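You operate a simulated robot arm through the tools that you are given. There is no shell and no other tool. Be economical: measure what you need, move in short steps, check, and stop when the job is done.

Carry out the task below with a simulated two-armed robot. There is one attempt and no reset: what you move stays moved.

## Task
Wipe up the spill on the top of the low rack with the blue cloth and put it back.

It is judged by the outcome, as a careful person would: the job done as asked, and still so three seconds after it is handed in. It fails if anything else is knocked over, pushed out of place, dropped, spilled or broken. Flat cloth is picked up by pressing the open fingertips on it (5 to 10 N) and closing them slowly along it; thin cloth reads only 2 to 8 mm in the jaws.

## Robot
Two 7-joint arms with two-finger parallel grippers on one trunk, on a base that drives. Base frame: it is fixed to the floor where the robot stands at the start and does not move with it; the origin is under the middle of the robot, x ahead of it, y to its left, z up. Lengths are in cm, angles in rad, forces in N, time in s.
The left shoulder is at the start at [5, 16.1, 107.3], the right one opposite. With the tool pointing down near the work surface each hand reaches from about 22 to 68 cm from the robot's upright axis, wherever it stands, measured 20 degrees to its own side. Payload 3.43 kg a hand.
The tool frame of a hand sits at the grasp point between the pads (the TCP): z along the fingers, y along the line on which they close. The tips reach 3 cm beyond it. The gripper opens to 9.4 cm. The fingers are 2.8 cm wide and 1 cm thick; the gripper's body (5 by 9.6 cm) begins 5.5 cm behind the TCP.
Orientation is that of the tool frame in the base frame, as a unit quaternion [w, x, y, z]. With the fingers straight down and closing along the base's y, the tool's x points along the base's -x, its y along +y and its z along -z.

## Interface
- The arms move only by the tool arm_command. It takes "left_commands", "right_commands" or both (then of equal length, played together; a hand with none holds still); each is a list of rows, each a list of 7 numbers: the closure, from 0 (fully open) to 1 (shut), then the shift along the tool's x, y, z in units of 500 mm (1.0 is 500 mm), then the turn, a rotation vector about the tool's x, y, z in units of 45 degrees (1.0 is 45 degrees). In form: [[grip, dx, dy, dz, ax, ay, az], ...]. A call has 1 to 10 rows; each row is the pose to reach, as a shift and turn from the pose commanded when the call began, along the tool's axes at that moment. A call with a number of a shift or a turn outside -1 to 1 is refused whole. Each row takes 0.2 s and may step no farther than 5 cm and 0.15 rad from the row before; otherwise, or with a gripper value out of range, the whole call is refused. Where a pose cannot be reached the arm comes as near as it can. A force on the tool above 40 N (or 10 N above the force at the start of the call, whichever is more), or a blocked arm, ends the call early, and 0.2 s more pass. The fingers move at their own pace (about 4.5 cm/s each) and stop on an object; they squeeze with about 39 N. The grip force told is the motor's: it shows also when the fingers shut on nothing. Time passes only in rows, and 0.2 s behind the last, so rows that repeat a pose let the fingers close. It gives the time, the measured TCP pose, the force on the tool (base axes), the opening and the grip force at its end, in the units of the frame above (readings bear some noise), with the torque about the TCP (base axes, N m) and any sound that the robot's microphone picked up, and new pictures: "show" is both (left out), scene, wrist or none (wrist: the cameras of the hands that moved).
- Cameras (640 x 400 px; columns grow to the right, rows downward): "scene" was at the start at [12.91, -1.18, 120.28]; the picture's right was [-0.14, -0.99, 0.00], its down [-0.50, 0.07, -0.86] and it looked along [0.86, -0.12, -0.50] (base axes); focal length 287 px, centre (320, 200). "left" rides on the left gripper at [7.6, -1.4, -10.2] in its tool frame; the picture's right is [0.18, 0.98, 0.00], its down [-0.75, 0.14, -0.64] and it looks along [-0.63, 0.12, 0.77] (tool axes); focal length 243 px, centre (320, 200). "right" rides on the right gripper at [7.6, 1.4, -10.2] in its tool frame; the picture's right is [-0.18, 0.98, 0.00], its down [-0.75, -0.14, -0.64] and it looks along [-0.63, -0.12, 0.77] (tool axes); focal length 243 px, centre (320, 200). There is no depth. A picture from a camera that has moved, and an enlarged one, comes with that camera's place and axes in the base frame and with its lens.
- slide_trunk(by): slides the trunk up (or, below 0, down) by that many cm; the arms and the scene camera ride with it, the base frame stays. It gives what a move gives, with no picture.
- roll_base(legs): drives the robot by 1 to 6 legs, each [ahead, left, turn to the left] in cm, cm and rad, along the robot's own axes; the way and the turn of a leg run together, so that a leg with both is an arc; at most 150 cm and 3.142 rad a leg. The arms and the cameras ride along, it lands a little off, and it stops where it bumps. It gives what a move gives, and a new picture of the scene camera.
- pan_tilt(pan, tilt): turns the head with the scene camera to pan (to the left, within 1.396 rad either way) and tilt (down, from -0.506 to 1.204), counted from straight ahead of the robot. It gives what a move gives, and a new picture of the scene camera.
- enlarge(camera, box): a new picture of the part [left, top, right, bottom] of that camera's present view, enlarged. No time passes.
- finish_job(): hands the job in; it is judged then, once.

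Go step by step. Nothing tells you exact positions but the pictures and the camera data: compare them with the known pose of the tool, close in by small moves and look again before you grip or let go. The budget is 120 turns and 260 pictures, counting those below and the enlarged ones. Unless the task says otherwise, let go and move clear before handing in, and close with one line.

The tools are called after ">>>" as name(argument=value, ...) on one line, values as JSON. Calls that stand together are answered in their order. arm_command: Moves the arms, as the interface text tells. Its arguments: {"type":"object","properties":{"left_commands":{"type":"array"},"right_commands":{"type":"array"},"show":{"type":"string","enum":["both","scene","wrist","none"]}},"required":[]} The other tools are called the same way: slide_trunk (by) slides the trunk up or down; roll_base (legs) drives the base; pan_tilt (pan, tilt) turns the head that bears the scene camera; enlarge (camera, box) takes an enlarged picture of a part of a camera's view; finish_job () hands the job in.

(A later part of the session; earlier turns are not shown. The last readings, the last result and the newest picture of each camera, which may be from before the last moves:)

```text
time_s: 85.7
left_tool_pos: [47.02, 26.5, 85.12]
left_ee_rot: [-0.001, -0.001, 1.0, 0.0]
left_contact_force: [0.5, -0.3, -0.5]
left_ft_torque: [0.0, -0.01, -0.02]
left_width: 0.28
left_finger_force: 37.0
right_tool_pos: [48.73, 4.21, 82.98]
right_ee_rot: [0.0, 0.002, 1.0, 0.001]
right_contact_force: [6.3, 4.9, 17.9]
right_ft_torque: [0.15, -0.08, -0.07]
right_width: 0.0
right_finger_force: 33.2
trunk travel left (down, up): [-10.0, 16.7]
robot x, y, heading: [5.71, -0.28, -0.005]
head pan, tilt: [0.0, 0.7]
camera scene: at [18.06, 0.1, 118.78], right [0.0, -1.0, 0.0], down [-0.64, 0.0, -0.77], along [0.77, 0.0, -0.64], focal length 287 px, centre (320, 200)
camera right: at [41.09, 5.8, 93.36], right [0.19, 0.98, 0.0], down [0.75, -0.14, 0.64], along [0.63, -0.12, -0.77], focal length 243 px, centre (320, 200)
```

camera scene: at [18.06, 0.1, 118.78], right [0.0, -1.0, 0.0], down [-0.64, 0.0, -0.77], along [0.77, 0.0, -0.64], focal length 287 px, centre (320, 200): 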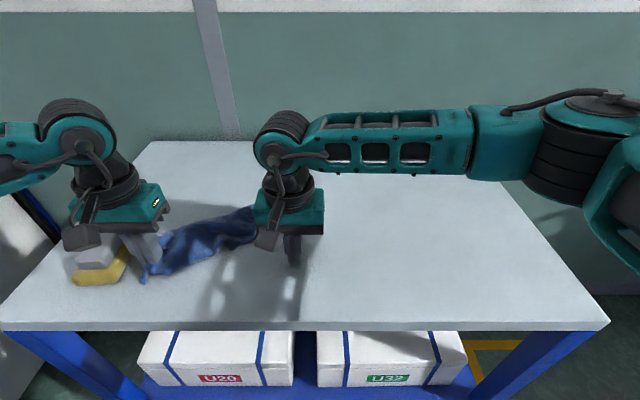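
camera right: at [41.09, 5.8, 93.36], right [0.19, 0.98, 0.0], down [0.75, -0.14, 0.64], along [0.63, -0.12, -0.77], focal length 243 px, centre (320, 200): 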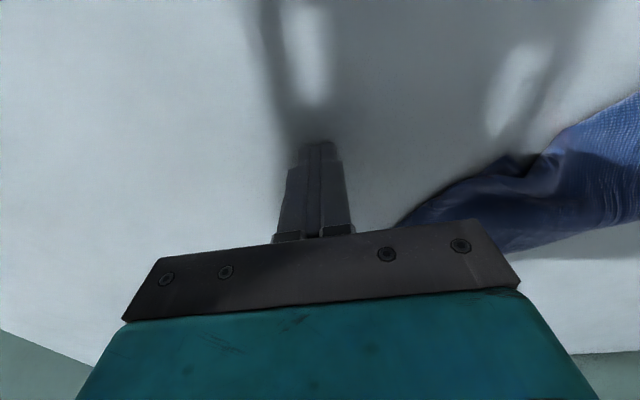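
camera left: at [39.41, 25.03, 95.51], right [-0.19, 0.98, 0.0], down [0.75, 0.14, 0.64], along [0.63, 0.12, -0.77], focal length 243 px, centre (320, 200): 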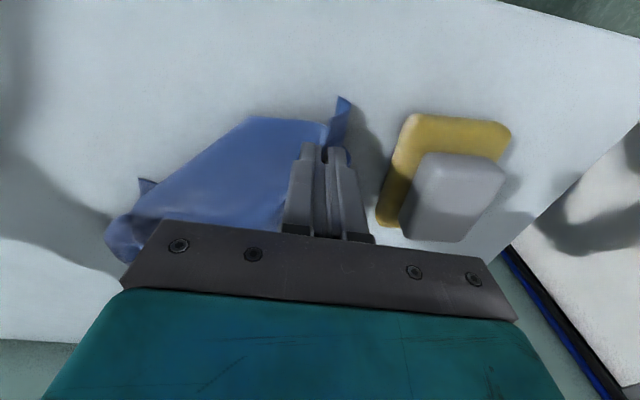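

It dragged a little then slipped. I'll lift the right hand away and look.

>>> arm_command(right_commands=[[1, 0, 0, -0.06, 0, 0, 0], [0.7, 0, -0.06, -0.12, 0, 0, 0], [0.6, 0, -0.14, -0.14, 0, 0, 0], [0.6, 0, -0.2, -0.14, 0, 0, 0]], show="none")

>>> enlarge(camera="scene", box=[130, 180, 290, 290])

```text
time_s: 86.7
left_tool_pos: [46.92, 26.59, 85.18]
left_ee_rot: [-0.001, -0.001, 1.0, 0.0]
left_contact_force: [0.0, -0.4, -0.1]
left_ft_torque: [0.03, 0.01, 0.02]
left_width: 0.22
left_finger_force: 37.3
right_tool_pos: [48.66, -5.95, 89.91]
right_ee_rot: [-0.001, 0.001, 1.0, 0.0]
right_contact_force: [0.2, 0.3, 0.0]
right_ft_torque: [0.02, 0.01, -0.02]
right_width: 3.75
right_finger_force: 0.1
trunk travel left (down, up): [-10.0, 16.7]
robot x, y, heading: [5.89, 0.35, -0.001]
head pan, tilt: [0.0, 0.7]
```

```text
3.64 times, centred on (210, 235) of scene
camera zoom: at [18.11, 0.05, 118.78], right [0.0, -1.0, 0.0], down [-0.64, 0.0, -0.77], along [0.77, 0.0, -0.64], focal length 1044 px, centre (720, 73)
```

zoom: 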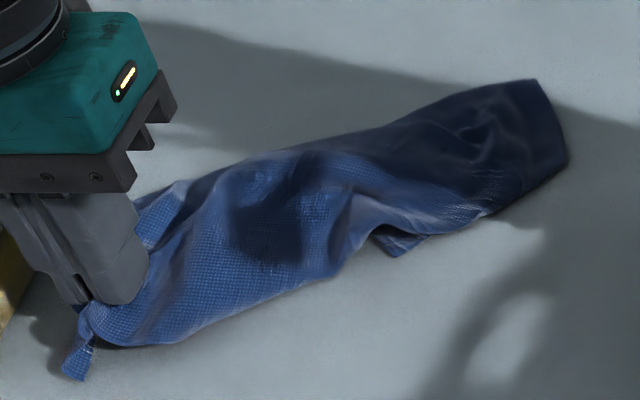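

The cloth is still folded under itself. I'll lift it by the held corner, raising the trunk too, so it hangs completely free, and look at which way the side corners fold.

>>> arm_command(left_commands=[[1, -0.02, -0.03, -0.08, 0, 0, 0], [1, -0.04, -0.06, -0.16, 0, 0, 0], [1, -0.06, -0.08, -0.24, 0, 0, 0], [1, -0.08, -0.1, -0.32, 0, 0, 0], [1, -0.1, -0.12, -0.4, 0, 0, 0], [1, -0.1, -0.12, -0.46, 0, 0, 0]], show="none")

>>> slide_trunk(by=14)

>>> pan_tilt(pan=0.3, tilt=0.6)

>>> enlarge(camera="left", box=[160, 0, 480, 200])

```text
time_s: 88.1
left_tool_pos: [52.05, 20.42, 108.11]
left_ee_rot: [-0.001, 0.0, 1.0, 0.0]
left_contact_force: [-0.1, -0.1, -0.5]
left_ft_torque: [0.0, 0.02, -0.03]
left_width: 0.24
left_finger_force: 37.2
right_tool_pos: [48.67, -5.9, 89.79]
right_ee_rot: [-0.001, 0.001, 1.0, 0.0]
right_contact_force: [0.3, -0.1, 0.6]
right_ft_torque: [-0.01, -0.01, -0.01]
right_width: 3.79
right_finger_force: 0.1
trunk travel left (down, up): [-10.0, 16.7]
robot x, y, heading: [5.8, 0.33, -0.001]
head pan, tilt: [0.0, 0.7]
```

```text
time_s: 89.8
left_tool_pos: [52.15, 20.48, 122.0]
left_ee_rot: [0.0, -0.002, 1.0, 0.0]
left_contact_force: [-0.8, 0.0, -0.2]
left_ft_torque: [-0.01, 0.02, 0.0]
left_width: 0.26
left_finger_force: 37.2
right_tool_pos: [48.72, -6.0, 103.71]
right_ee_rot: [-0.001, 0.0, 1.0, 0.0]
right_contact_force: [-0.3, 0.7, 0.9]
right_ft_torque: [-0.04, -0.03, 0.01]
right_width: 3.75
right_finger_force: 0.2
trunk travel left (down, up): [-24.0, 2.7]
robot x, y, heading: [5.88, 0.12, -0.001]
head pan, tilt: [0.0, 0.7]
```

```text
time_s: 90.6
left_tool_pos: [52.06, 20.47, 122.04]
left_ee_rot: [-0.001, 0.0, 1.0, 0.0]
left_contact_force: [1.1, -0.5, -1.1]
left_ft_torque: [0.01, -0.01, 0.02]
left_width: 0.27
left_finger_force: 37.2
right_tool_pos: [48.62, -5.85, 103.83]
right_ee_rot: [-0.001, 0.0, 1.0, 0.0]
right_contact_force: [0.2, -0.2, -0.4]
right_ft_torque: [-0.01, -0.02, 0.04]
right_width: 3.76
right_finger_force: 0.1
trunk travel left (down, up): [-24.0, 2.7]
robot x, y, heading: [5.22, 0.12, 0.002]
head pan, tilt: [0.3, 0.6]
camera scene: at [18.07, 2.68, 133.64], right [0.29, -0.96, 0.0], down [-0.54, -0.17, -0.82], along [0.79, 0.24, -0.57], focal length 287 px, centre (320, 200)
```

scene: 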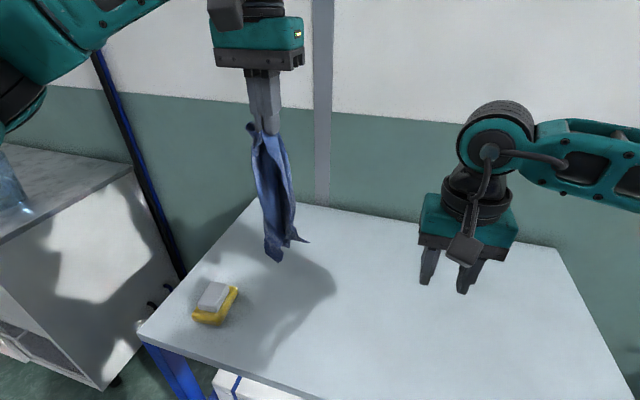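

```text
2.00 times, centred on (320, 100) of left
camera zoom: at [44.55, 18.98, 132.34], right [-0.19, 0.98, 0.0], down [0.75, 0.14, 0.64], along [0.63, 0.12, -0.77], focal length 485 px, centre (320, 400)
```

zoom: 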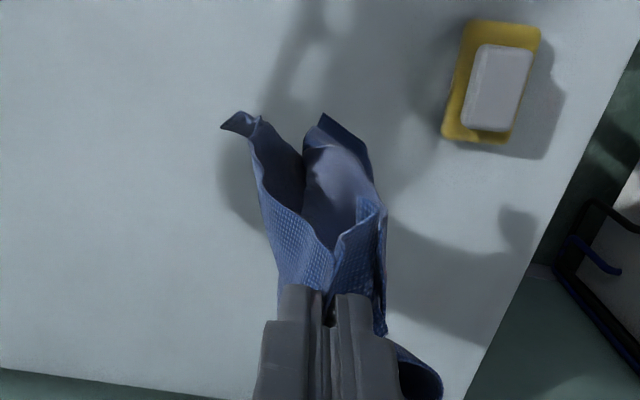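

>>> enlarge(camera="scene", box=[210, 110, 340, 275])

```text
2.42 times, centred on (275, 192) of scene
camera zoom: at [18.07, 2.68, 133.64], right [0.29, -0.96, 0.0], down [-0.54, -0.17, -0.82], along [0.79, 0.24, -0.57], focal length 696 px, centre (429, 218)
```

zoom: 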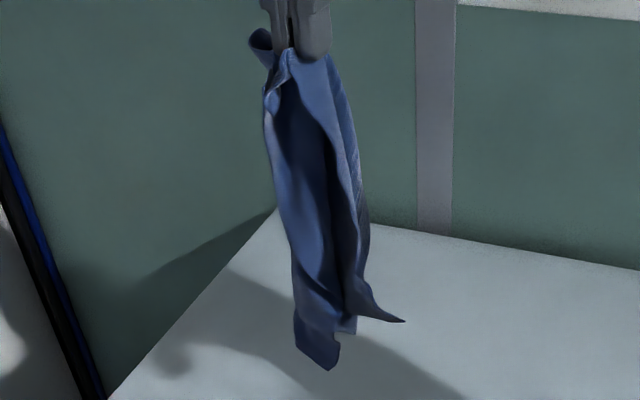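

From both cameras the free adjacent corner hangs at about (51, 15, 100), pointing right. I'll turn the right hand to point left (+y) so it can grip that corner in the air.

>>> arm_command(right_commands=[[0.4, 0, -0.02, 0, -0.17, 0, 0], [0.4, 0, -0.04, 0, -0.34, 0, 0], [0.4, 0, -0.06, 0, -0.51, 0, 0], [0.4, 0, -0.08, 0, -0.68, 0, 0], [0.4, 0, -0.1, 0, -0.85, 0, 0], [0.4, 0, -0.1, 0, -1, 0, 0]], show="none")

>>> arm_command(right_commands=[[0.4, 0, 0, 0, -0.17, 0, 0], [0.4, 0, 0, 0, -0.34, 0, 0], [0.4, 0, 0, 0, -0.51, 0, 0], [0.4, 0, 0, 0, -0.68, 0, 0], [0.4, 0, 0, 0, -0.85, 0, 0], [0.4, 0, 0, 0, -1, 0, 0], [0.4, 0, 0, 0, -1, 0, 0]])

```text
time_s: 92.0
left_tool_pos: [52.13, 20.45, 121.97]
left_ee_rot: [-0.001, -0.001, 1.0, 0.0]
left_contact_force: [-0.6, -0.6, -0.3]
left_ft_torque: [0.03, -0.02, 0.03]
left_width: 0.26
left_finger_force: 37.6
right_tool_pos: [48.68, -10.97, 103.82]
right_ee_rot: [0.001, 0.001, 0.924, 0.383]
right_contact_force: [0.0, -0.2, 0.4]
right_ft_torque: [0.01, 0.01, -0.03]
right_width: 5.61
right_finger_force: 0.1
trunk travel left (down, up): [-24.0, 2.7]
robot x, y, heading: [5.54, 0.11, 0.002]
head pan, tilt: [0.3, 0.6]
```

```text
time_s: 93.6
left_tool_pos: [52.12, 20.56, 121.93]
left_ee_rot: [-0.001, -0.001, 1.0, 0.0]
left_contact_force: [-0.4, 0.1, -0.8]
left_ft_torque: [-0.01, -0.02, 0.04]
left_width: 0.27
left_finger_force: 37.3
right_tool_pos: [48.67, -11.0, 103.77]
right_ee_rot: [0.0, 0.001, 0.706, 0.708]
right_contact_force: [0.1, -0.1, -0.6]
right_ft_torque: [-0.03, -0.01, 0.0]
right_width: 5.66
right_finger_force: 0.1
trunk travel left (down, up): [-24.0, 2.7]
robot x, y, heading: [5.82, 0.12, -0.001]
head pan, tilt: [0.3, 0.6]
camera scene: at [18.07, 2.69, 133.64], right [0.3, -0.96, 0.0], down [-0.54, -0.17, -0.83], along [0.79, 0.24, -0.56], focal length 287 px, centre (320, 200)
camera right: at [40.98, -21.02, 105.36], right [0.18, 0.0, 0.98], down [0.75, -0.64, -0.14], along [0.63, 0.77, -0.12], focal length 243 px, centre (320, 200)
```

scene: 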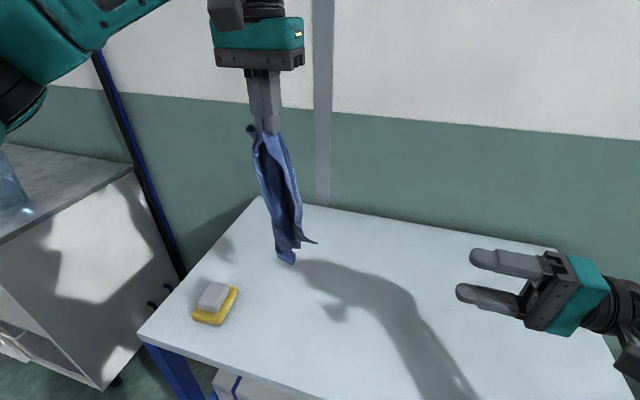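
right: 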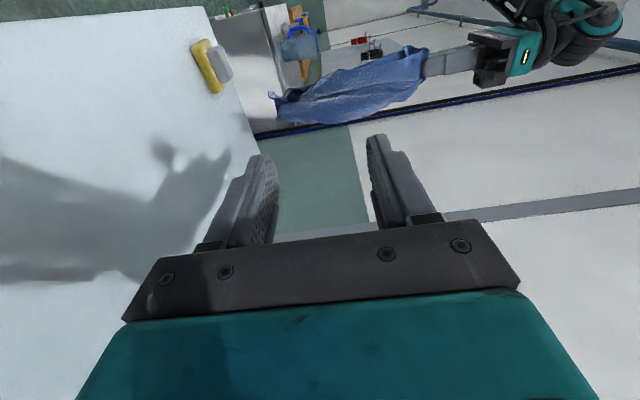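

>>> enlarge(camera="scene", box=[230, 120, 350, 270])

>>> enlarge(camera="right", box=[250, 30, 450, 150])

>>> enlarge(camera="left", box=[160, 0, 480, 200])

```text
2.67 times, centred on (290, 195) of scene
camera zoom: at [18.07, 2.69, 133.64], right [0.3, -0.96, 0.0], down [-0.54, -0.17, -0.83], along [0.79, 0.24, -0.56], focal length 765 px, centre (400, 213)
```

zoom: 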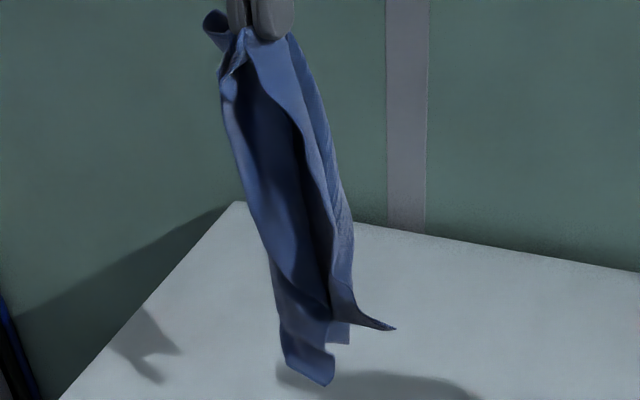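

```text
3.20 times, centred on (350, 90) of right
camera zoom: at [40.98, -21.02, 105.36], right [0.18, 0.0, 0.98], down [0.75, -0.64, -0.14], along [0.63, 0.77, -0.12], focal length 776 px, centre (224, 552)
```

zoom: 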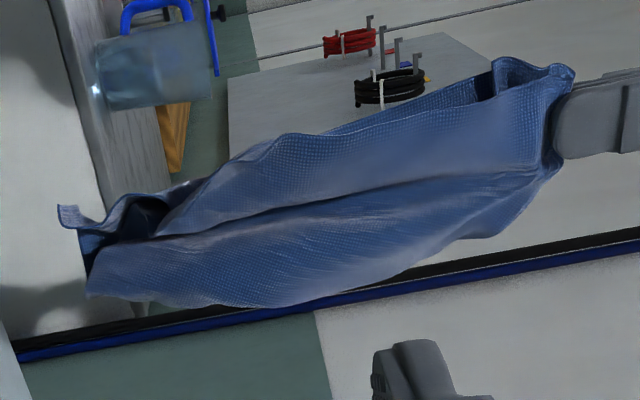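

```text
2.00 times, centred on (320, 100) of left
camera zoom: at [44.55, 18.98, 132.34], right [-0.19, 0.98, 0.0], down [0.75, 0.14, 0.64], along [0.63, 0.12, -0.77], focal length 485 px, centre (320, 400)
```

zoom: 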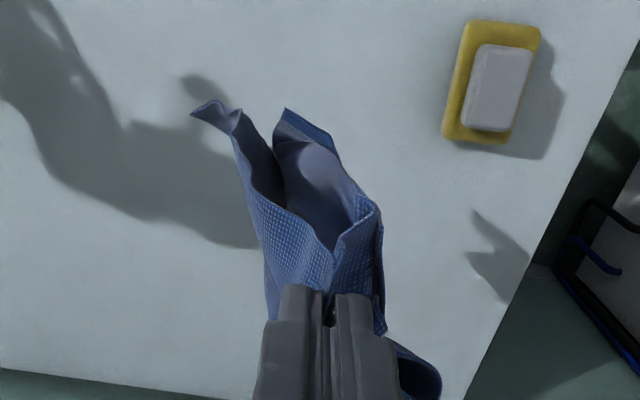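

The corner tip is at about (51, 13, 101.7). I'll bring the right hand to just short of it and recheck.

>>> arm_command(right_commands=[[0.4, -0.012, -0.012, 0.06, 0, 0, 0], [0.4, -0.024, -0.024, 0.12, 0, 0, 0], [0.4, -0.036, -0.036, 0.18, 0, 0, 0], [0.4, -0.047, -0.041, 0.24, 0, 0, 0], [0.4, -0.047, -0.041, 0.3, 0, 0, 0], [0.4, -0.047, -0.041, 0.34, 0, 0, 0], [0.4, -0.047, -0.041, 0.36, 0, 0, 0], [0.4, -0.047, -0.041, 0.36, 0, 0, 0]])

>>> enlarge(camera="scene", box=[230, 120, 390, 280])

>>> enlarge(camera="left", box=[100, 0, 420, 200])

```text
time_s: 95.4
left_tool_pos: [52.24, 20.36, 122.07]
left_ee_rot: [-0.001, -0.001, 1.0, 0.0]
left_contact_force: [-0.5, 0.6, 0.3]
left_ft_torque: [0.0, -0.02, -0.05]
left_width: 0.24
left_finger_force: 36.9
right_tool_pos: [51.01, 7.09, 101.74]
right_ee_rot: [0.0, 0.001, 0.708, 0.707]
right_contact_force: [0.9, 0.3, -0.1]
right_ft_torque: [-0.03, 0.0, 0.01]
right_width: 5.64
right_finger_force: 0.0
trunk travel left (down, up): [-24.0, 2.7]
robot x, y, heading: [5.75, 0.17, 0.001]
head pan, tilt: [0.3, 0.6]
camera scene: at [18.07, 2.69, 133.64], right [0.3, -0.96, 0.0], down [-0.54, -0.17, -0.83], along [0.79, 0.24, -0.56], focal length 287 px, centre (320, 200)
camera right: at [43.35, -3.08, 103.33], right [0.19, 0.0, 0.98], down [0.75, -0.64, -0.14], along [0.63, 0.77, -0.12], focal length 243 px, centre (320, 200)
```

scene: 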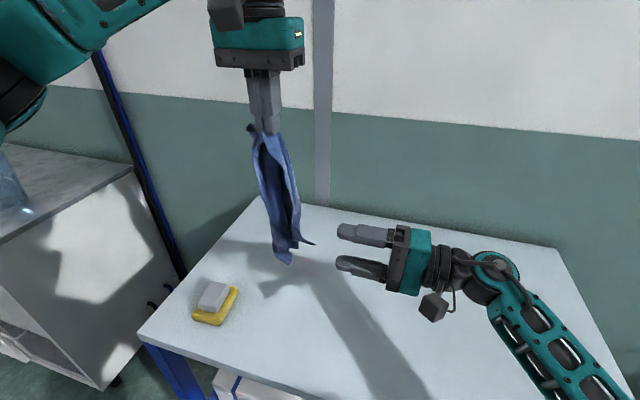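
right: 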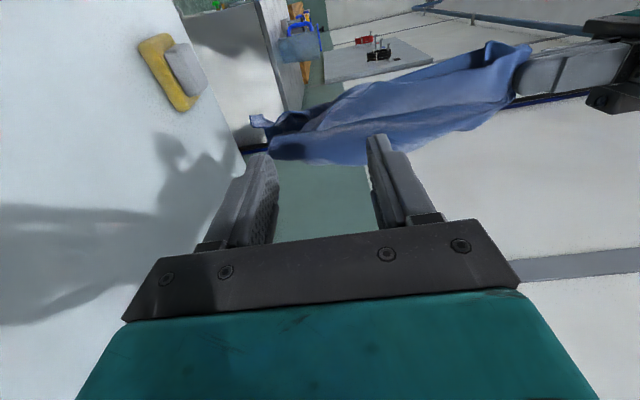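

```text
2.50 times, centred on (310, 200) of scene
camera zoom: at [18.07, 2.69, 133.64], right [0.3, -0.96, 0.0], down [-0.54, -0.17, -0.83], along [0.79, 0.24, -0.56], focal length 718 px, centre (345, 200)
```

zoom: 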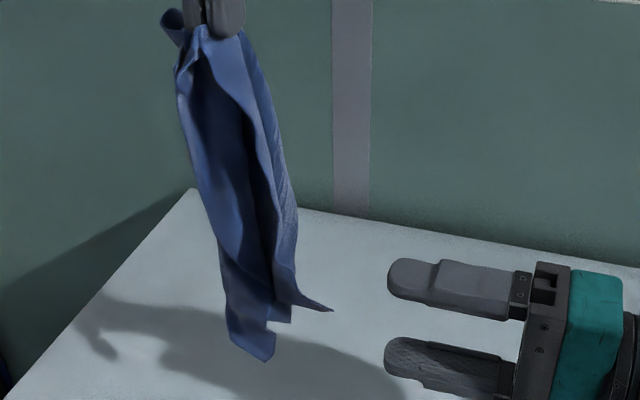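

```text
2.00 times, centred on (260, 100) of left
camera zoom: at [44.55, 18.98, 132.34], right [-0.19, 0.98, 0.0], down [0.75, 0.14, 0.64], along [0.63, 0.12, -0.77], focal length 485 px, centre (440, 400)
```

zoom: 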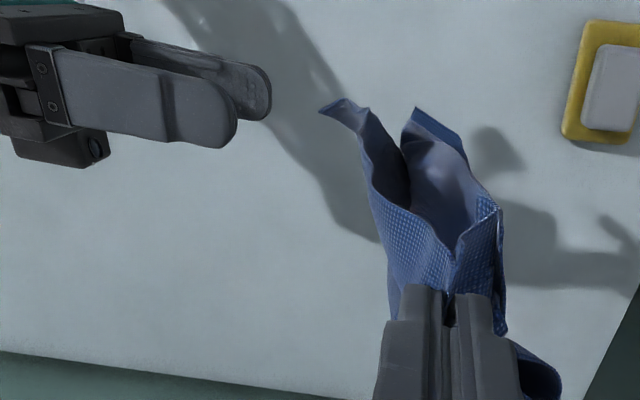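

The tip is aligned between the fingers. I'll advance 6 cm and close.

>>> arm_command(right_commands=[[0.4, 0.004, 0, 0.05, 0, 0, 0], [0.4, 0.004, 0, 0.1, 0, 0, 0], [0.4, 0.004, 0, 0.126, 0, 0, 0], [0.6, 0.004, 0, 0.126, 0, 0, 0], [0.8, 0.004, 0, 0.126, 0, 0, 0], [1, 0.004, 0, 0.126, 0, 0, 0], [1, 0.004, 0, 0.126, 0, 0, 0], [1, 0.004, 0, 0.126, 0, 0, 0]])

>>> enlarge(camera="scene", box=[230, 120, 390, 280])

```text
time_s: 97.2
left_tool_pos: [52.16, 20.46, 121.9]
left_ee_rot: [0.0, -0.001, 1.0, 0.0]
left_contact_force: [-0.7, 0.3, 0.2]
left_ft_torque: [0.02, 0.03, 0.01]
left_width: 0.21
left_finger_force: 37.1
right_tool_pos: [50.84, 13.3, 101.72]
right_ee_rot: [0.0, 0.002, 0.707, 0.707]
right_contact_force: [-0.2, -0.1, 0.0]
right_ft_torque: [0.01, 0.0, 0.0]
right_width: 0.17
right_finger_force: 36.6
trunk travel left (down, up): [-24.0, 2.7]
robot x, y, heading: [5.53, 0.4, -0.005]
head pan, tilt: [0.3, 0.6]
camera scene: at [18.07, 2.69, 133.64], right [0.3, -0.96, 0.0], down [-0.54, -0.17, -0.83], along [0.79, 0.24, -0.56], focal length 287 px, centre (320, 200)
camera right: at [43.19, 3.19, 103.27], right [0.19, 0.0, 0.98], down [0.75, -0.64, -0.14], along [0.63, 0.77, -0.12], focal length 243 px, centre (320, 200)
```

scene: 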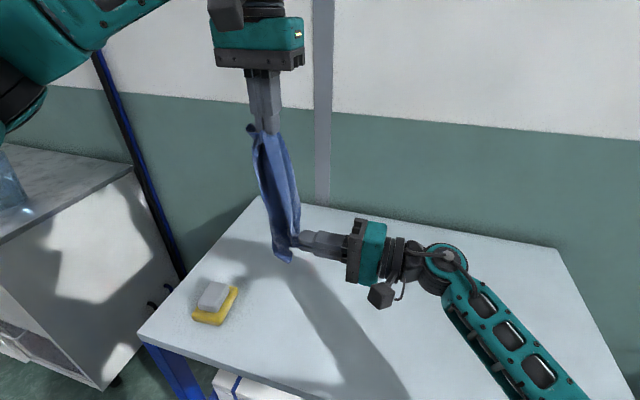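
right: 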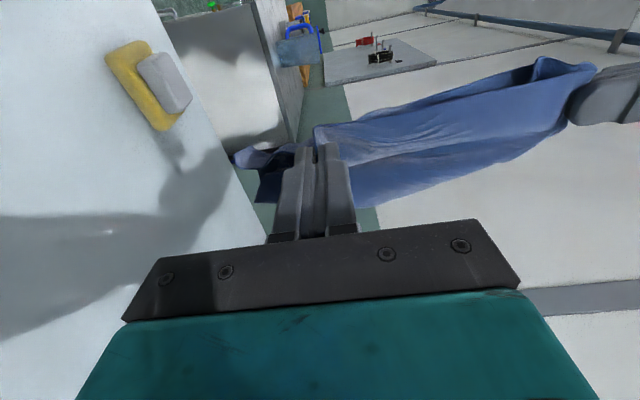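

```text
2.50 times, centred on (310, 200) of scene
camera zoom: at [18.07, 2.69, 133.64], right [0.3, -0.96, 0.0], down [-0.54, -0.17, -0.83], along [0.79, 0.24, -0.56], focal length 718 px, centre (345, 200)
```

zoom: 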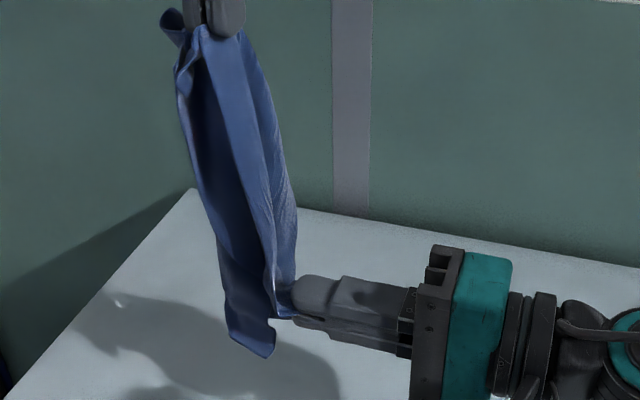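

The right hand has the adjacent corner. I'll swing it up and out so the cloth hangs from its edge between both hands.

>>> arm_command(right_commands=[[1, 0, 0.03, -0.055, 0, 0, 0], [1, 0, 0.06, -0.11, 0, 0, 0], [1, -0.01, 0.092, -0.166, 0, 0, 0], [1, -0.01, 0.15, -0.205, 0, 0, 0], [1, -0.02, 0.21, -0.244, 0, 0, 0], [1, -0.02, 0.28, -0.262, 0, 0, 0], [1, -0.024, 0.346, -0.272, 0, 0, 0], [1, -0.024, 0.346, -0.272, 0, 0, 0]])

```text
time_s: 99.0
left_tool_pos: [52.12, 20.59, 122.05]
left_ee_rot: [-0.001, -0.002, 1.0, 0.0]
left_contact_force: [-0.1, 0.7, -0.7]
left_ft_torque: [-0.01, -0.01, -0.01]
left_width: 0.26
left_finger_force: 36.6
right_tool_pos: [52.16, -0.27, 119.09]
right_ee_rot: [0.0, 0.002, 0.706, 0.708]
right_contact_force: [-0.2, 0.4, 0.3]
right_ft_torque: [0.02, -0.01, -0.01]
right_width: 0.19
right_finger_force: 36.8
trunk travel left (down, up): [-24.0, 2.7]
robot x, y, heading: [5.86, 0.3, 0.001]
head pan, tilt: [0.3, 0.6]
camera scene: at [18.07, 2.69, 133.64], right [0.3, -0.96, 0.0], down [-0.54, -0.17, -0.83], along [0.79, 0.24, -0.56], focal length 287 px, centre (320, 200)
camera right: at [44.4, -10.38, 120.63], right [0.19, 0.0, 0.98], down [0.75, -0.64, -0.14], along [0.63, 0.77, -0.12], focal length 243 px, centre (320, 200)
```

scene: 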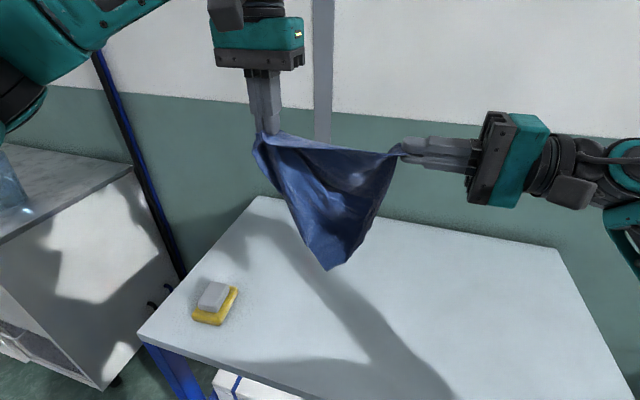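
right: 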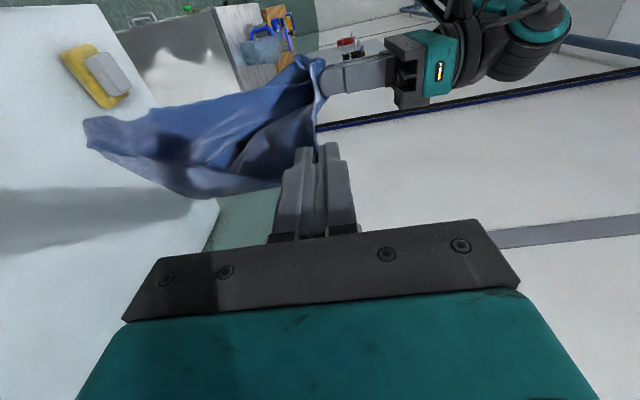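

It's hanging well but slack. I'll stretch it gently until tension appears.

>>> arm_command(right_commands=[[1, 0, 0, -0.03, 0, 0, 0], [1, 0, 0, -0.06, 0, 0, 0], [1, 0, 0, -0.08, 0, 0, 0], [1, 0, 0, -0.08, 0, 0, 0]], show="scene")

```text
time_s: 100.0
left_tool_pos: [52.19, 20.08, 121.91]
left_ee_rot: [0.0, 0.003, 1.0, -0.005]
left_contact_force: [0.5, -38.3, 0.6]
left_ft_torque: [-1.21, -0.02, 0.4]
left_width: 0.25
left_finger_force: 37.0
right_tool_pos: [51.93, -4.02, 118.96]
right_ee_rot: [-0.001, -0.001, 0.707, 0.707]
right_contact_force: [-0.3, 38.4, -0.1]
right_ft_torque: [0.01, 0.0, -0.17]
right_width: 0.16
right_finger_force: 36.5
trunk travel left (down, up): [-24.0, 2.7]
robot x, y, heading: [5.53, 0.04, 0.002]
head pan, tilt: [0.3, 0.6]
camera scene: at [18.07, 2.7, 133.64], right [0.3, -0.96, 0.0], down [-0.54, -0.17, -0.83], along [0.79, 0.24, -0.56], focal length 287 px, centre (320, 200)
```

scene: 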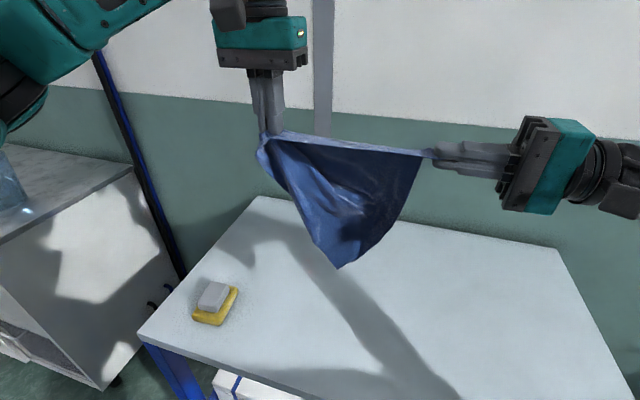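

Tension is high, so I'll ease it and turn the right hand back to pointing down about its fingertips, ready for laying.

>>> arm_command(right_commands=[[1, 0, 0.004, 0.02, 0.1, 0, 0], [1, 0, 0.01, 0.025, 0.26, 0, 0], [1, 0, 0.018, 0.03, 0.42, 0, 0], [1, 0, 0.026, 0.033, 0.6, 0, 0], [1, 0, 0.034, 0.036, 0.8, 0, 0], [1, 0, 0.042, 0.038, 0.98, 0, 0], [1, 0, 0.042, 0.038, 1, 0, 0]], show="none")

>>> arm_command(right_commands=[[1, 0, 0.007, 0.003, 0.17, 0, 0], [1, 0, 0.014, 0.006, 0.34, 0, 0], [1, 0, 0.021, 0.009, 0.51, 0, 0], [1, 0, 0.028, 0.012, 0.68, 0, 0], [1, 0, 0.035, 0.015, 0.85, 0, 0], [1, 0, 0.042, 0.0175, 1, 0, 0], [1, 0, 0.042, 0.0175, 1, 0, 0]])

```text
refused: row 5 steps farther than a row can; nothing moved
```

```text
time_s: 101.6
left_tool_pos: [52.18, 20.16, 122.05]
left_ee_rot: [0.001, 0.002, 1.0, -0.004]
left_contact_force: [0.3, -35.3, 1.0]
left_ft_torque: [-1.1, 0.06, 0.42]
left_width: 0.28
left_finger_force: 37.0
right_tool_pos: [52.0, -3.1, 121.3]
right_ee_rot: [0.0, 0.001, 0.923, 0.386]
right_contact_force: [-1.2, 35.4, -0.6]
right_ft_torque: [0.76, 0.01, -0.12]
right_width: 0.16
right_finger_force: 37.5
trunk travel left (down, up): [-24.0, 2.7]
robot x, y, heading: [5.27, 0.28, -0.0]
head pan, tilt: [0.3, 0.6]
camera scene: at [18.07, 2.67, 133.64], right [0.3, -0.96, 0.0], down [-0.54, -0.17, -0.83], along [0.79, 0.24, -0.56], focal length 287 px, centre (320, 200)
camera right: at [44.39, -9.3, 129.6], right [0.18, 0.69, 0.7], down [0.75, -0.56, 0.35], along [0.63, 0.46, -0.62], focal length 243 px, centre (320, 200)
```

scene: 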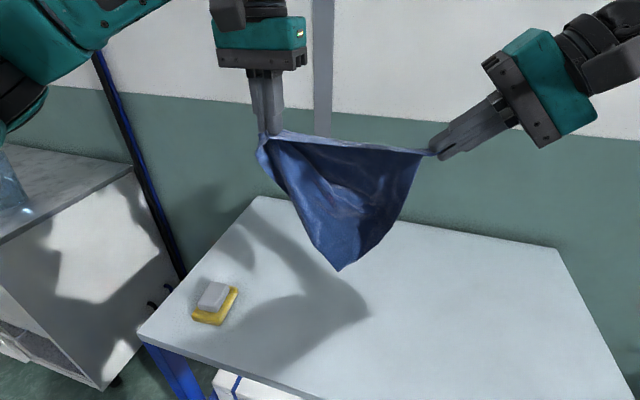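
right: 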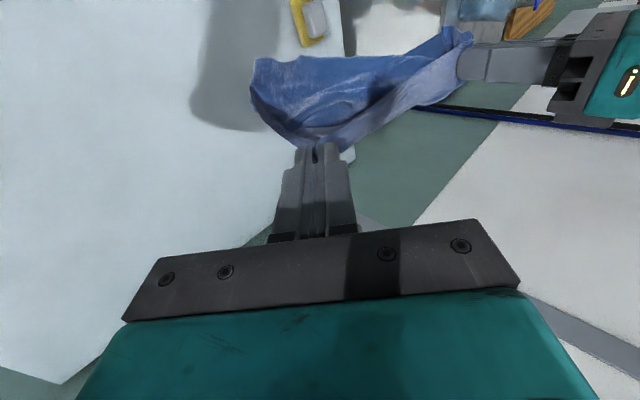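

>>> arm_command(right_commands=[[1, 0, 0.018, 0.018, 0.15, 0, 0], [1, 0, 0.027, 0.021, 0.32, 0, 0], [1, 0, 0.036, 0.024, 0.49, 0, 0], [1, 0, 0.043, 0.027, 0.66, 0, 0], [1, 0, 0.05, 0.03, 0.83, 0, 0], [1, 0, 0.057, 0.032, 1, 0, 0], [1, 0, 0.057, 0.032, 1, 0, 0]])

>>> enlarge(camera="scene", box=[230, 100, 470, 280])

```text
time_s: 103.2
left_tool_pos: [52.15, 20.43, 121.95]
left_ee_rot: [0.0, 0.0, 1.0, -0.002]
left_contact_force: [0.7, -16.8, -0.5]
left_ft_torque: [-0.52, 0.0, 0.19]
left_width: 0.26
left_finger_force: 37.1
right_tool_pos: [52.05, -0.18, 122.04]
right_ee_rot: [0.0, 0.001, 1.0, 0.001]
right_contact_force: [-1.2, 16.4, 0.0]
right_ft_torque: [0.56, 0.02, -0.1]
right_width: 0.16
right_finger_force: 36.3
trunk travel left (down, up): [-24.0, 2.7]
robot x, y, heading: [5.54, 0.16, -0.0]
head pan, tilt: [0.3, 0.6]
camera scene: at [18.08, 2.66, 133.64], right [0.3, -0.96, 0.0], down [-0.54, -0.17, -0.83], along [0.79, 0.24, -0.56], focal length 287 px, centre (320, 200)
camera right: at [44.42, 1.4, 132.4], right [0.19, 0.98, 0.0], down [0.75, -0.14, 0.64], along [0.63, -0.12, -0.77], focal length 243 px, centre (320, 200)
```

scene: 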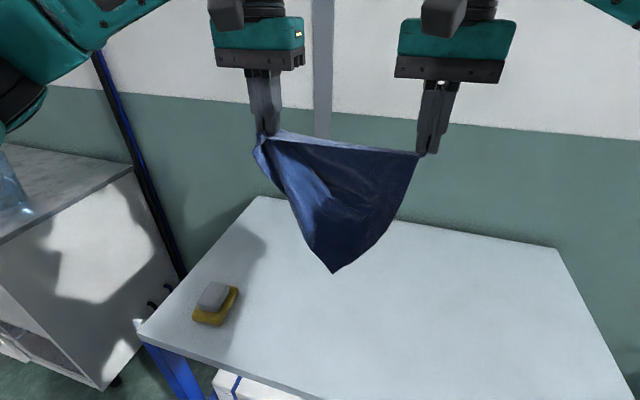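
right: 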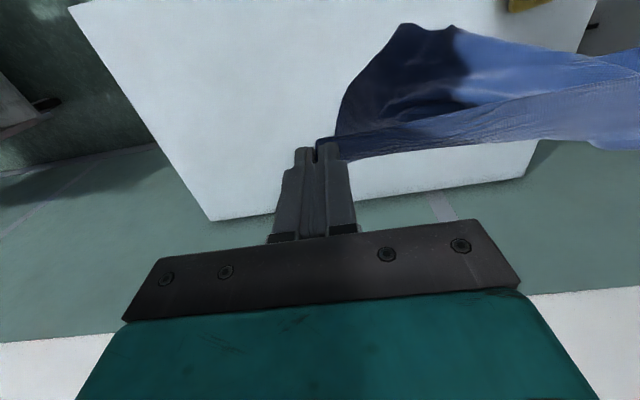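

```text
2.22 times, centred on (350, 190) of scene
camera zoom: at [18.08, 2.66, 133.64], right [0.3, -0.96, 0.0], down [-0.54, -0.17, -0.83], along [0.79, 0.24, -0.56], focal length 638 px, centre (253, 222)
```

zoom: 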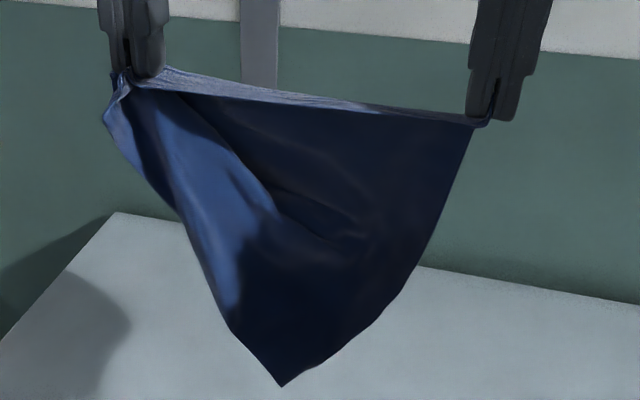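

The cloth now hangs open between the hands. I'll lower the trunk, move out to x≈62, then lay it while pulling toward the robot so it trails flat.

>>> arm_command(right_commands=[[1, -0.05, 0.02, 0, 0, 0, 0], [1, -0.1, 0.04, 0, 0, 0, 0], [1, -0.15, 0.06, 0, 0, 0, 0], [1, -0.19, 0.08, 0, 0, 0, 0]], left_commands=[[1, -0.05, 0.018, 0, 0, 0, 0], [1, -0.1, 0.037, 0, 0, 0, 0], [1, -0.15, 0.056, 0, 0, 0, 0], [1, -0.19, 0.075, 0, 0, 0, 0]], show="none")

>>> slide_trunk(by=-14)

>>> pan_tilt(pan=0, tilt=0.7)

```text
time_s: 104.2
left_tool_pos: [61.7, 24.02, 121.76]
left_ee_rot: [-0.002, 0.002, 1.0, 0.0]
left_contact_force: [-1.1, -18.1, -0.6]
left_ft_torque: [-0.55, 0.03, 0.21]
left_width: 0.22
left_finger_force: 37.3
right_tool_pos: [60.45, 3.31, 122.0]
right_ee_rot: [0.0, -0.002, 1.0, 0.0]
right_contact_force: [0.7, 17.9, -0.8]
right_ft_torque: [0.64, -0.06, -0.11]
right_width: 0.17
right_finger_force: 36.1
right hand out of reach, approached as far as the arm can: row 4
trunk travel left (down, up): [-24.0, 2.7]
robot x, y, heading: [5.39, 0.05, 0.001]
head pan, tilt: [0.3, 0.6]
```

```text
time_s: 105.8
left_tool_pos: [61.69, 24.12, 107.88]
left_ee_rot: [-0.001, 0.001, 1.0, 0.0]
left_contact_force: [-1.8, -22.4, -0.4]
left_ft_torque: [-0.66, 0.03, 0.26]
left_width: 0.27
left_finger_force: 37.0
right_tool_pos: [60.45, 3.43, 108.08]
right_ee_rot: [0.0, 0.0, 1.0, 0.001]
right_contact_force: [1.3, 21.0, -0.2]
right_ft_torque: [0.7, -0.03, -0.16]
right_width: 0.2
right_finger_force: 36.7
trunk travel left (down, up): [-10.0, 16.7]
robot x, y, heading: [5.63, 0.15, -0.005]
head pan, tilt: [0.3, 0.6]
```

```text
time_s: 106.6
left_tool_pos: [61.69, 24.23, 107.85]
left_ee_rot: [-0.002, 0.001, 1.0, -0.001]
left_contact_force: [-1.1, -21.6, 0.6]
left_ft_torque: [-0.67, -0.02, 0.26]
left_width: 0.26
left_finger_force: 37.2
right_tool_pos: [60.53, 3.33, 107.91]
right_ee_rot: [-0.001, 0.0, 1.0, 0.002]
right_contact_force: [0.8, 22.8, 1.1]
right_ft_torque: [0.69, -0.04, -0.15]
right_width: 0.17
right_finger_force: 36.2
trunk travel left (down, up): [-10.0, 16.7]
robot x, y, heading: [5.53, -0.14, -0.001]
head pan, tilt: [0.0, 0.7]
camera scene: at [18.12, 0.08, 118.78], right [0.0, -1.0, 0.0], down [-0.64, 0.0, -0.77], along [0.77, 0.0, -0.64], focal length 287 px, centre (320, 200)
```

scene: 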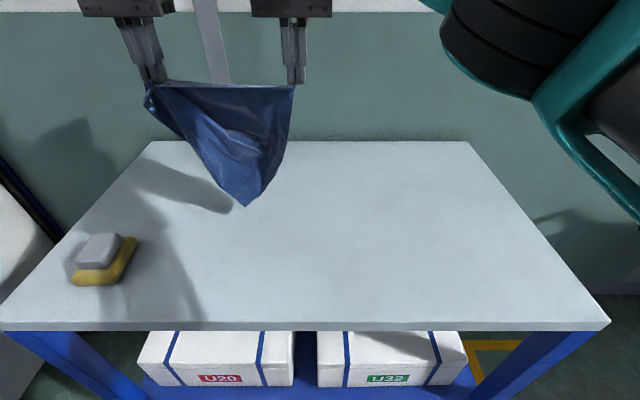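

>>> arm_command(right_commands=[[1, 0, 0.008, 0.06, 0, 0, 0], [1, 0.01, 0.008, 0.12, 0, 0, 0], [1, 0.04, 0.008, 0.18, 0, 0, 0], [1, 0.08, 0.008, 0.24, 0, 0, 0], [1, 0.12, 0.008, 0.3, 0, 0, 0], [1, 0.16, 0.008, 0.36, 0, 0, 0], [1, 0.2, 0.008, 0.41, 0, 0, 0], [1, 0.24, 0.008, 0.45, 0, 0, 0], [1, 0.27, 0.008, 0.475, 0, 0, 0], [1, 0.3, 0.008, 0.475, 0, 0, 0]], left_commands=[[1, 0, 0, 0.06, 0, 0, 0], [1, 0.01, 0, 0.12, 0, 0, 0], [1, 0.04, 0, 0.18, 0, 0, 0], [1, 0.08, 0, 0.24, 0, 0, 0], [1, 0.12, 0, 0.3, 0, 0, 0], [1, 0.16, 0, 0.36, 0, 0, 0], [1, 0.2, 0, 0.41, 0, 0, 0], [1, 0.24, 0, 0.45, 0, 0, 0], [1, 0.27, 0, 0.475, 0, 0, 0], [1, 0.3, 0, 0.475, 0, 0, 0]])

```text
time_s: 108.8
left_tool_pos: [46.68, 24.25, 84.1]
left_ee_rot: [0.0, 0.0, 1.0, -0.001]
left_contact_force: [-1.0, -14.8, 0.3]
left_ft_torque: [-0.46, 0.01, 0.19]
left_width: 0.23
left_finger_force: 36.8
right_tool_pos: [45.53, 3.82, 84.21]
right_ee_rot: [0.0, 0.001, 1.0, 0.002]
right_contact_force: [0.6, 14.9, -0.7]
right_ft_torque: [0.53, 0.01, -0.11]
right_width: 0.16
right_finger_force: 35.6
trunk travel left (down, up): [-10.0, 16.7]
robot x, y, heading: [5.4, 0.1, -0.004]
head pan, tilt: [0.0, 0.7]
camera scene: at [18.11, 0.08, 118.78], right [0.0, -1.0, 0.0], down [-0.64, 0.0, -0.77], along [0.77, 0.0, -0.64], focal length 287 px, centre (320, 200)
camera right: at [37.83, 5.32, 94.6], right [0.19, 0.98, 0.0], down [0.75, -0.15, 0.64], along [0.63, -0.12, -0.77], focal length 243 px, centre (320, 200)
camera left: at [39.11, 22.76, 94.4], right [-0.18, 0.98, 0.0], down [0.75, 0.14, 0.64], along [0.63, 0.12, -0.77], focal length 243 px, centre (320, 200)
```

scene: 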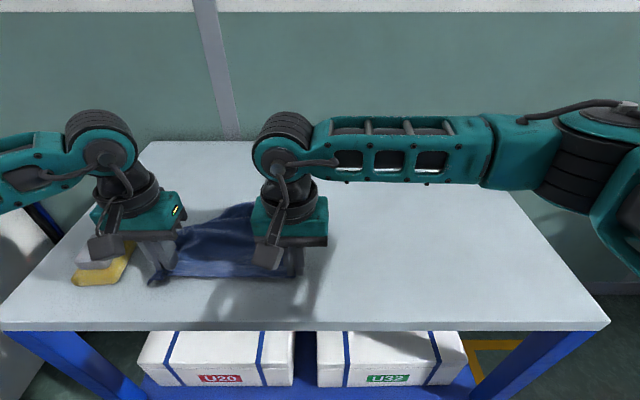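
right: 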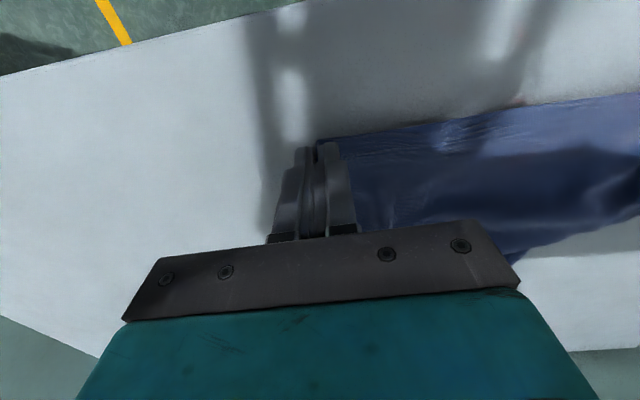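
left: 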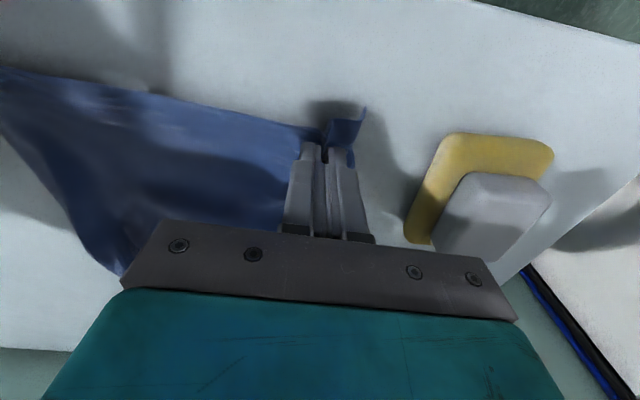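

The near edge is laid out. I'll release the right hand and move it aside to view the result.

>>> arm_command(right_commands=[[1, 0, 0.01, 0.012, 0, 0, 0], [0.8, 0, 0.01, 0.014, 0, 0, 0], [0.7, 0, 0.01, 0.014, 0, 0, 0], [0.7, 0, 0.01, -0.06, 0, 0, 0], [0.7, 0, -0.04, -0.14, 0, 0, 0], [0.7, 0, -0.12, -0.16, 0, 0, 0], [0.7, 0, -0.2, -0.16, 0, 0, 0], [0.7, 0, -0.28, -0.16, 0, 0, 0]], show="scene")

>>> enlarge(camera="scene", box=[130, 180, 330, 305])

```text
time_s: 110.6
left_tool_pos: [46.57, 24.12, 84.03]
left_ee_rot: [-0.001, -0.001, 1.0, 0.0]
left_contact_force: [-0.4, 0.6, -0.1]
left_ft_torque: [0.01, -0.01, 0.0]
left_width: 0.27
left_finger_force: 37.0
right_tool_pos: [45.62, -10.49, 92.04]
right_ee_rot: [-0.001, 0.001, 1.0, 0.0]
right_contact_force: [0.6, 1.2, 0.2]
right_ft_torque: [0.02, 0.05, 0.02]
right_width: 2.82
right_finger_force: 0.0
trunk travel left (down, up): [-10.0, 16.7]
robot x, y, heading: [5.84, 0.13, 0.001]
head pan, tilt: [0.0, 0.7]
camera scene: at [18.11, 0.05, 118.78], right [0.0, -1.0, 0.0], down [-0.64, 0.0, -0.77], along [0.77, 0.0, -0.64], focal length 287 px, centre (320, 200)
```

scene: 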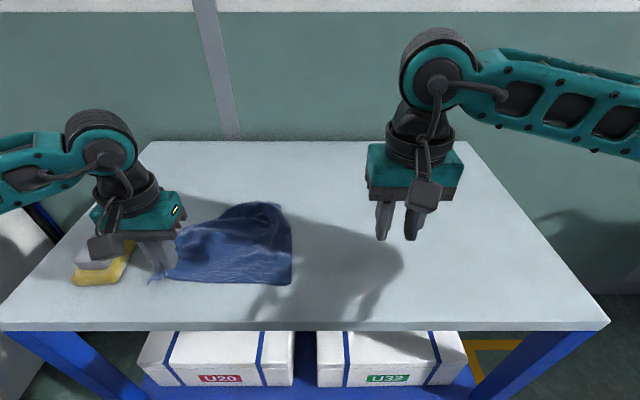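

```text
3.20 times, centred on (230, 242) of scene
camera zoom: at [18.11, 0.05, 118.78], right [0.0, -1.0, 0.0], down [-0.64, 0.0, -0.77], along [0.77, 0.0, -0.64], focal length 918 px, centre (608, 64)
```

zoom: 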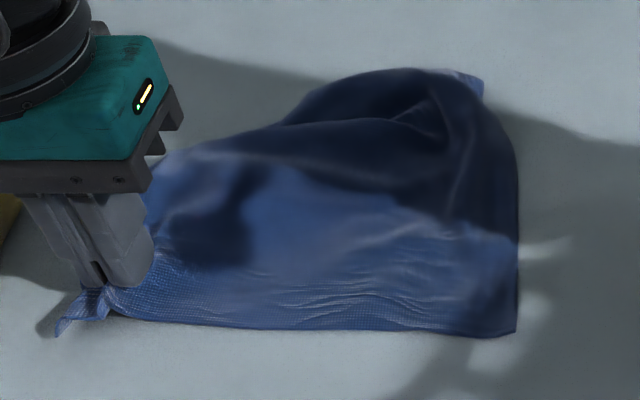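

Much better: the near edge and right side are out, but the far part is tucked under. A tip of the far-right corner shows near (62, 8). I'll bring the right hand over it and look.

>>> arm_command(right_commands=[[0.7, -0.06, 0.05, 0, 0, 0, 0], [0.7, -0.12, 0.1, 0, 0, 0, 0], [0.7, -0.18, 0.15, 0, 0, 0, 0], [0.7, -0.23, 0.21, 0, 0, 0, 0], [0.7, -0.27, 0.27, 0.02, 0, 0, 0], [0.7, -0.3, 0.32, 0.05, 0, 0, 0], [0.7, -0.31, 0.345, 0.08, 0, 0, 0], [0.7, -0.31, 0.345, 0.08, 0, 0, 0]])

>>> enlarge(camera="right", box=[200, 60, 440, 250])

```text
time_s: 112.4
left_tool_pos: [46.69, 24.19, 84.09]
left_ee_rot: [-0.001, -0.001, 1.0, 0.0]
left_contact_force: [-0.1, -0.5, -0.1]
left_ft_torque: [0.0, 0.0, 0.02]
left_width: 0.26
left_finger_force: 37.4
right_tool_pos: [60.95, 6.93, 88.15]
right_ee_rot: [0.0, 0.001, 1.0, 0.0]
right_contact_force: [0.2, 0.0, 1.0]
right_ft_torque: [-0.03, -0.01, 0.02]
right_width: 2.85
right_finger_force: 0.0
trunk travel left (down, up): [-10.0, 16.7]
robot x, y, heading: [5.73, -0.12, 0.001]
head pan, tilt: [0.0, 0.7]
camera scene: at [18.12, 0.08, 118.78], right [0.0, -1.0, 0.0], down [-0.64, 0.0, -0.76], along [0.76, 0.0, -0.64], focal length 287 px, centre (320, 200)
camera right: at [53.3, 8.45, 98.61], right [0.19, 0.98, 0.0], down [0.75, -0.14, 0.64], along [0.63, -0.12, -0.77], focal length 243 px, centre (320, 200)
```

scene: 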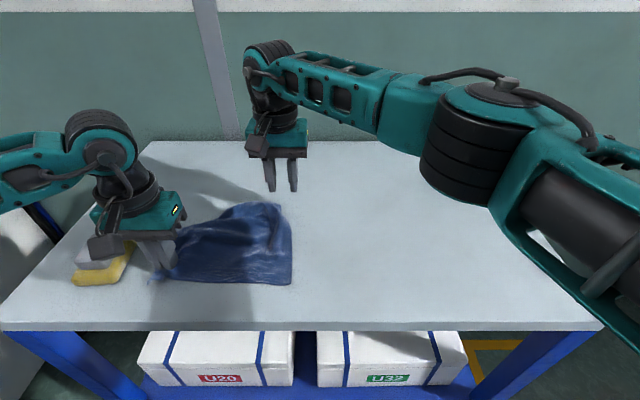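
right: 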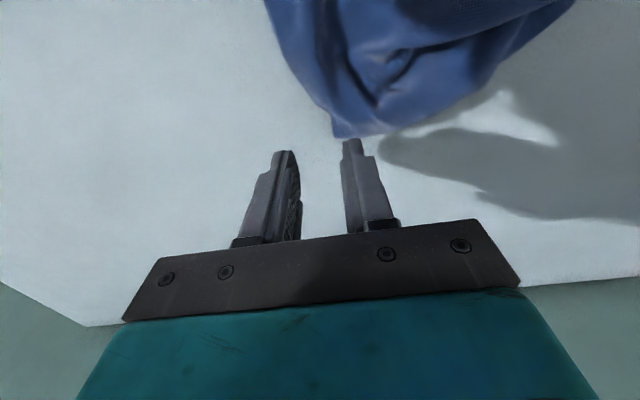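

```text
2.11 times, centred on (320, 155) of right
camera zoom: at [53.3, 8.45, 98.61], right [0.19, 0.98, 0.0], down [0.75, -0.14, 0.64], along [0.63, -0.12, -0.77], focal length 511 px, centre (320, 295)
```

zoom: 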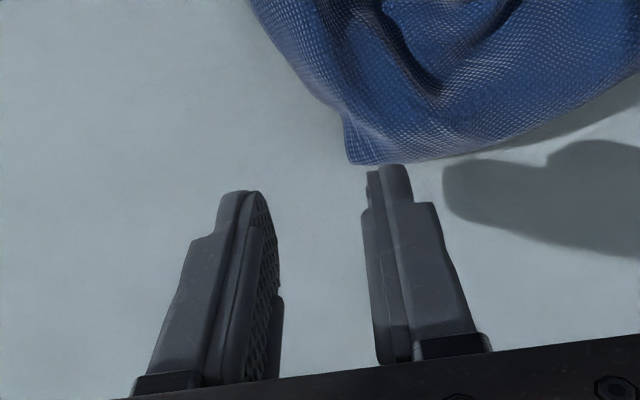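

>>> arm_command(right_commands=[[0.72, -0.005, 0.03, 0.03, 0, 0, 0], [0.72, -0.005, 0.03, 0.07, 0, 0, 0], [0.72, -0.005, 0.03, 0.088, 0, 0, 0], [0.72, -0.005, 0.03, 0.098, 0, 0, 0], [0.8, -0.005, 0.03, 0.1, 0, 0, 0], [0.85, -0.005, 0.03, 0.1, 0, 0, 0], [0.9, -0.005, 0.03, 0.1, 0, 0, 0], [0.95, -0.005, 0.03, 0.1, 0, 0, 0], [1, -0.005, 0.03, 0.1, 0, 0, 0], [1, -0.005, 0.03, 0.1, 0, 0, 0]])

```text
time_s: 114.6
left_tool_pos: [46.79, 24.27, 84.09]
left_ee_rot: [-0.001, -0.001, 1.0, 0.0]
left_contact_force: [-0.4, -0.3, 1.6]
left_ft_torque: [-0.03, -0.02, 0.01]
left_width: 0.27
left_finger_force: 37.2
right_tool_pos: [61.27, 8.38, 83.45]
right_ee_rot: [0.0, 0.001, 1.0, 0.0]
right_contact_force: [0.1, 0.2, 0.9]
right_ft_torque: [0.01, 0.02, 0.0]
right_width: 0.24
right_finger_force: 36.5
trunk travel left (down, up): [-10.0, 16.7]
robot x, y, heading: [5.83, 0.1, 0.003]
head pan, tilt: [0.0, 0.7]
camera scene: at [18.11, 0.08, 118.78], right [0.0, -1.0, 0.0], down [-0.64, 0.0, -0.77], along [0.77, 0.0, -0.64], focal length 287 px, centre (320, 200)
camera right: at [53.63, 10.0, 93.64], right [0.19, 0.98, 0.0], down [0.75, -0.14, 0.64], along [0.63, -0.12, -0.77], focal length 243 px, centre (320, 200)
```

scene: 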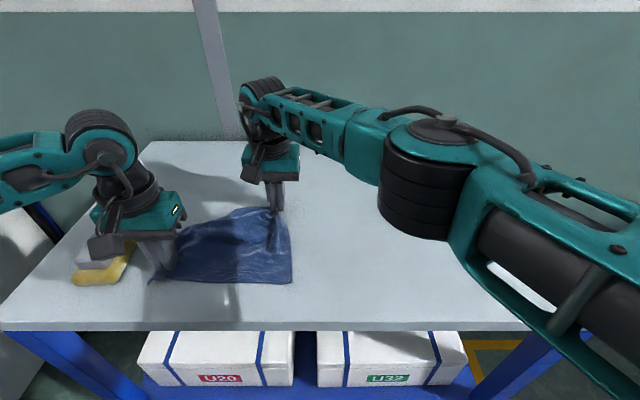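
right: 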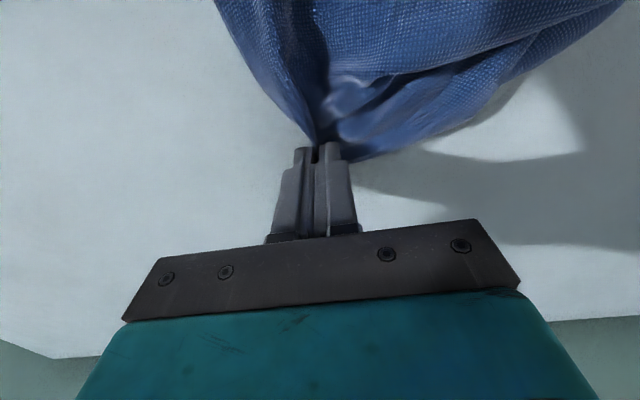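

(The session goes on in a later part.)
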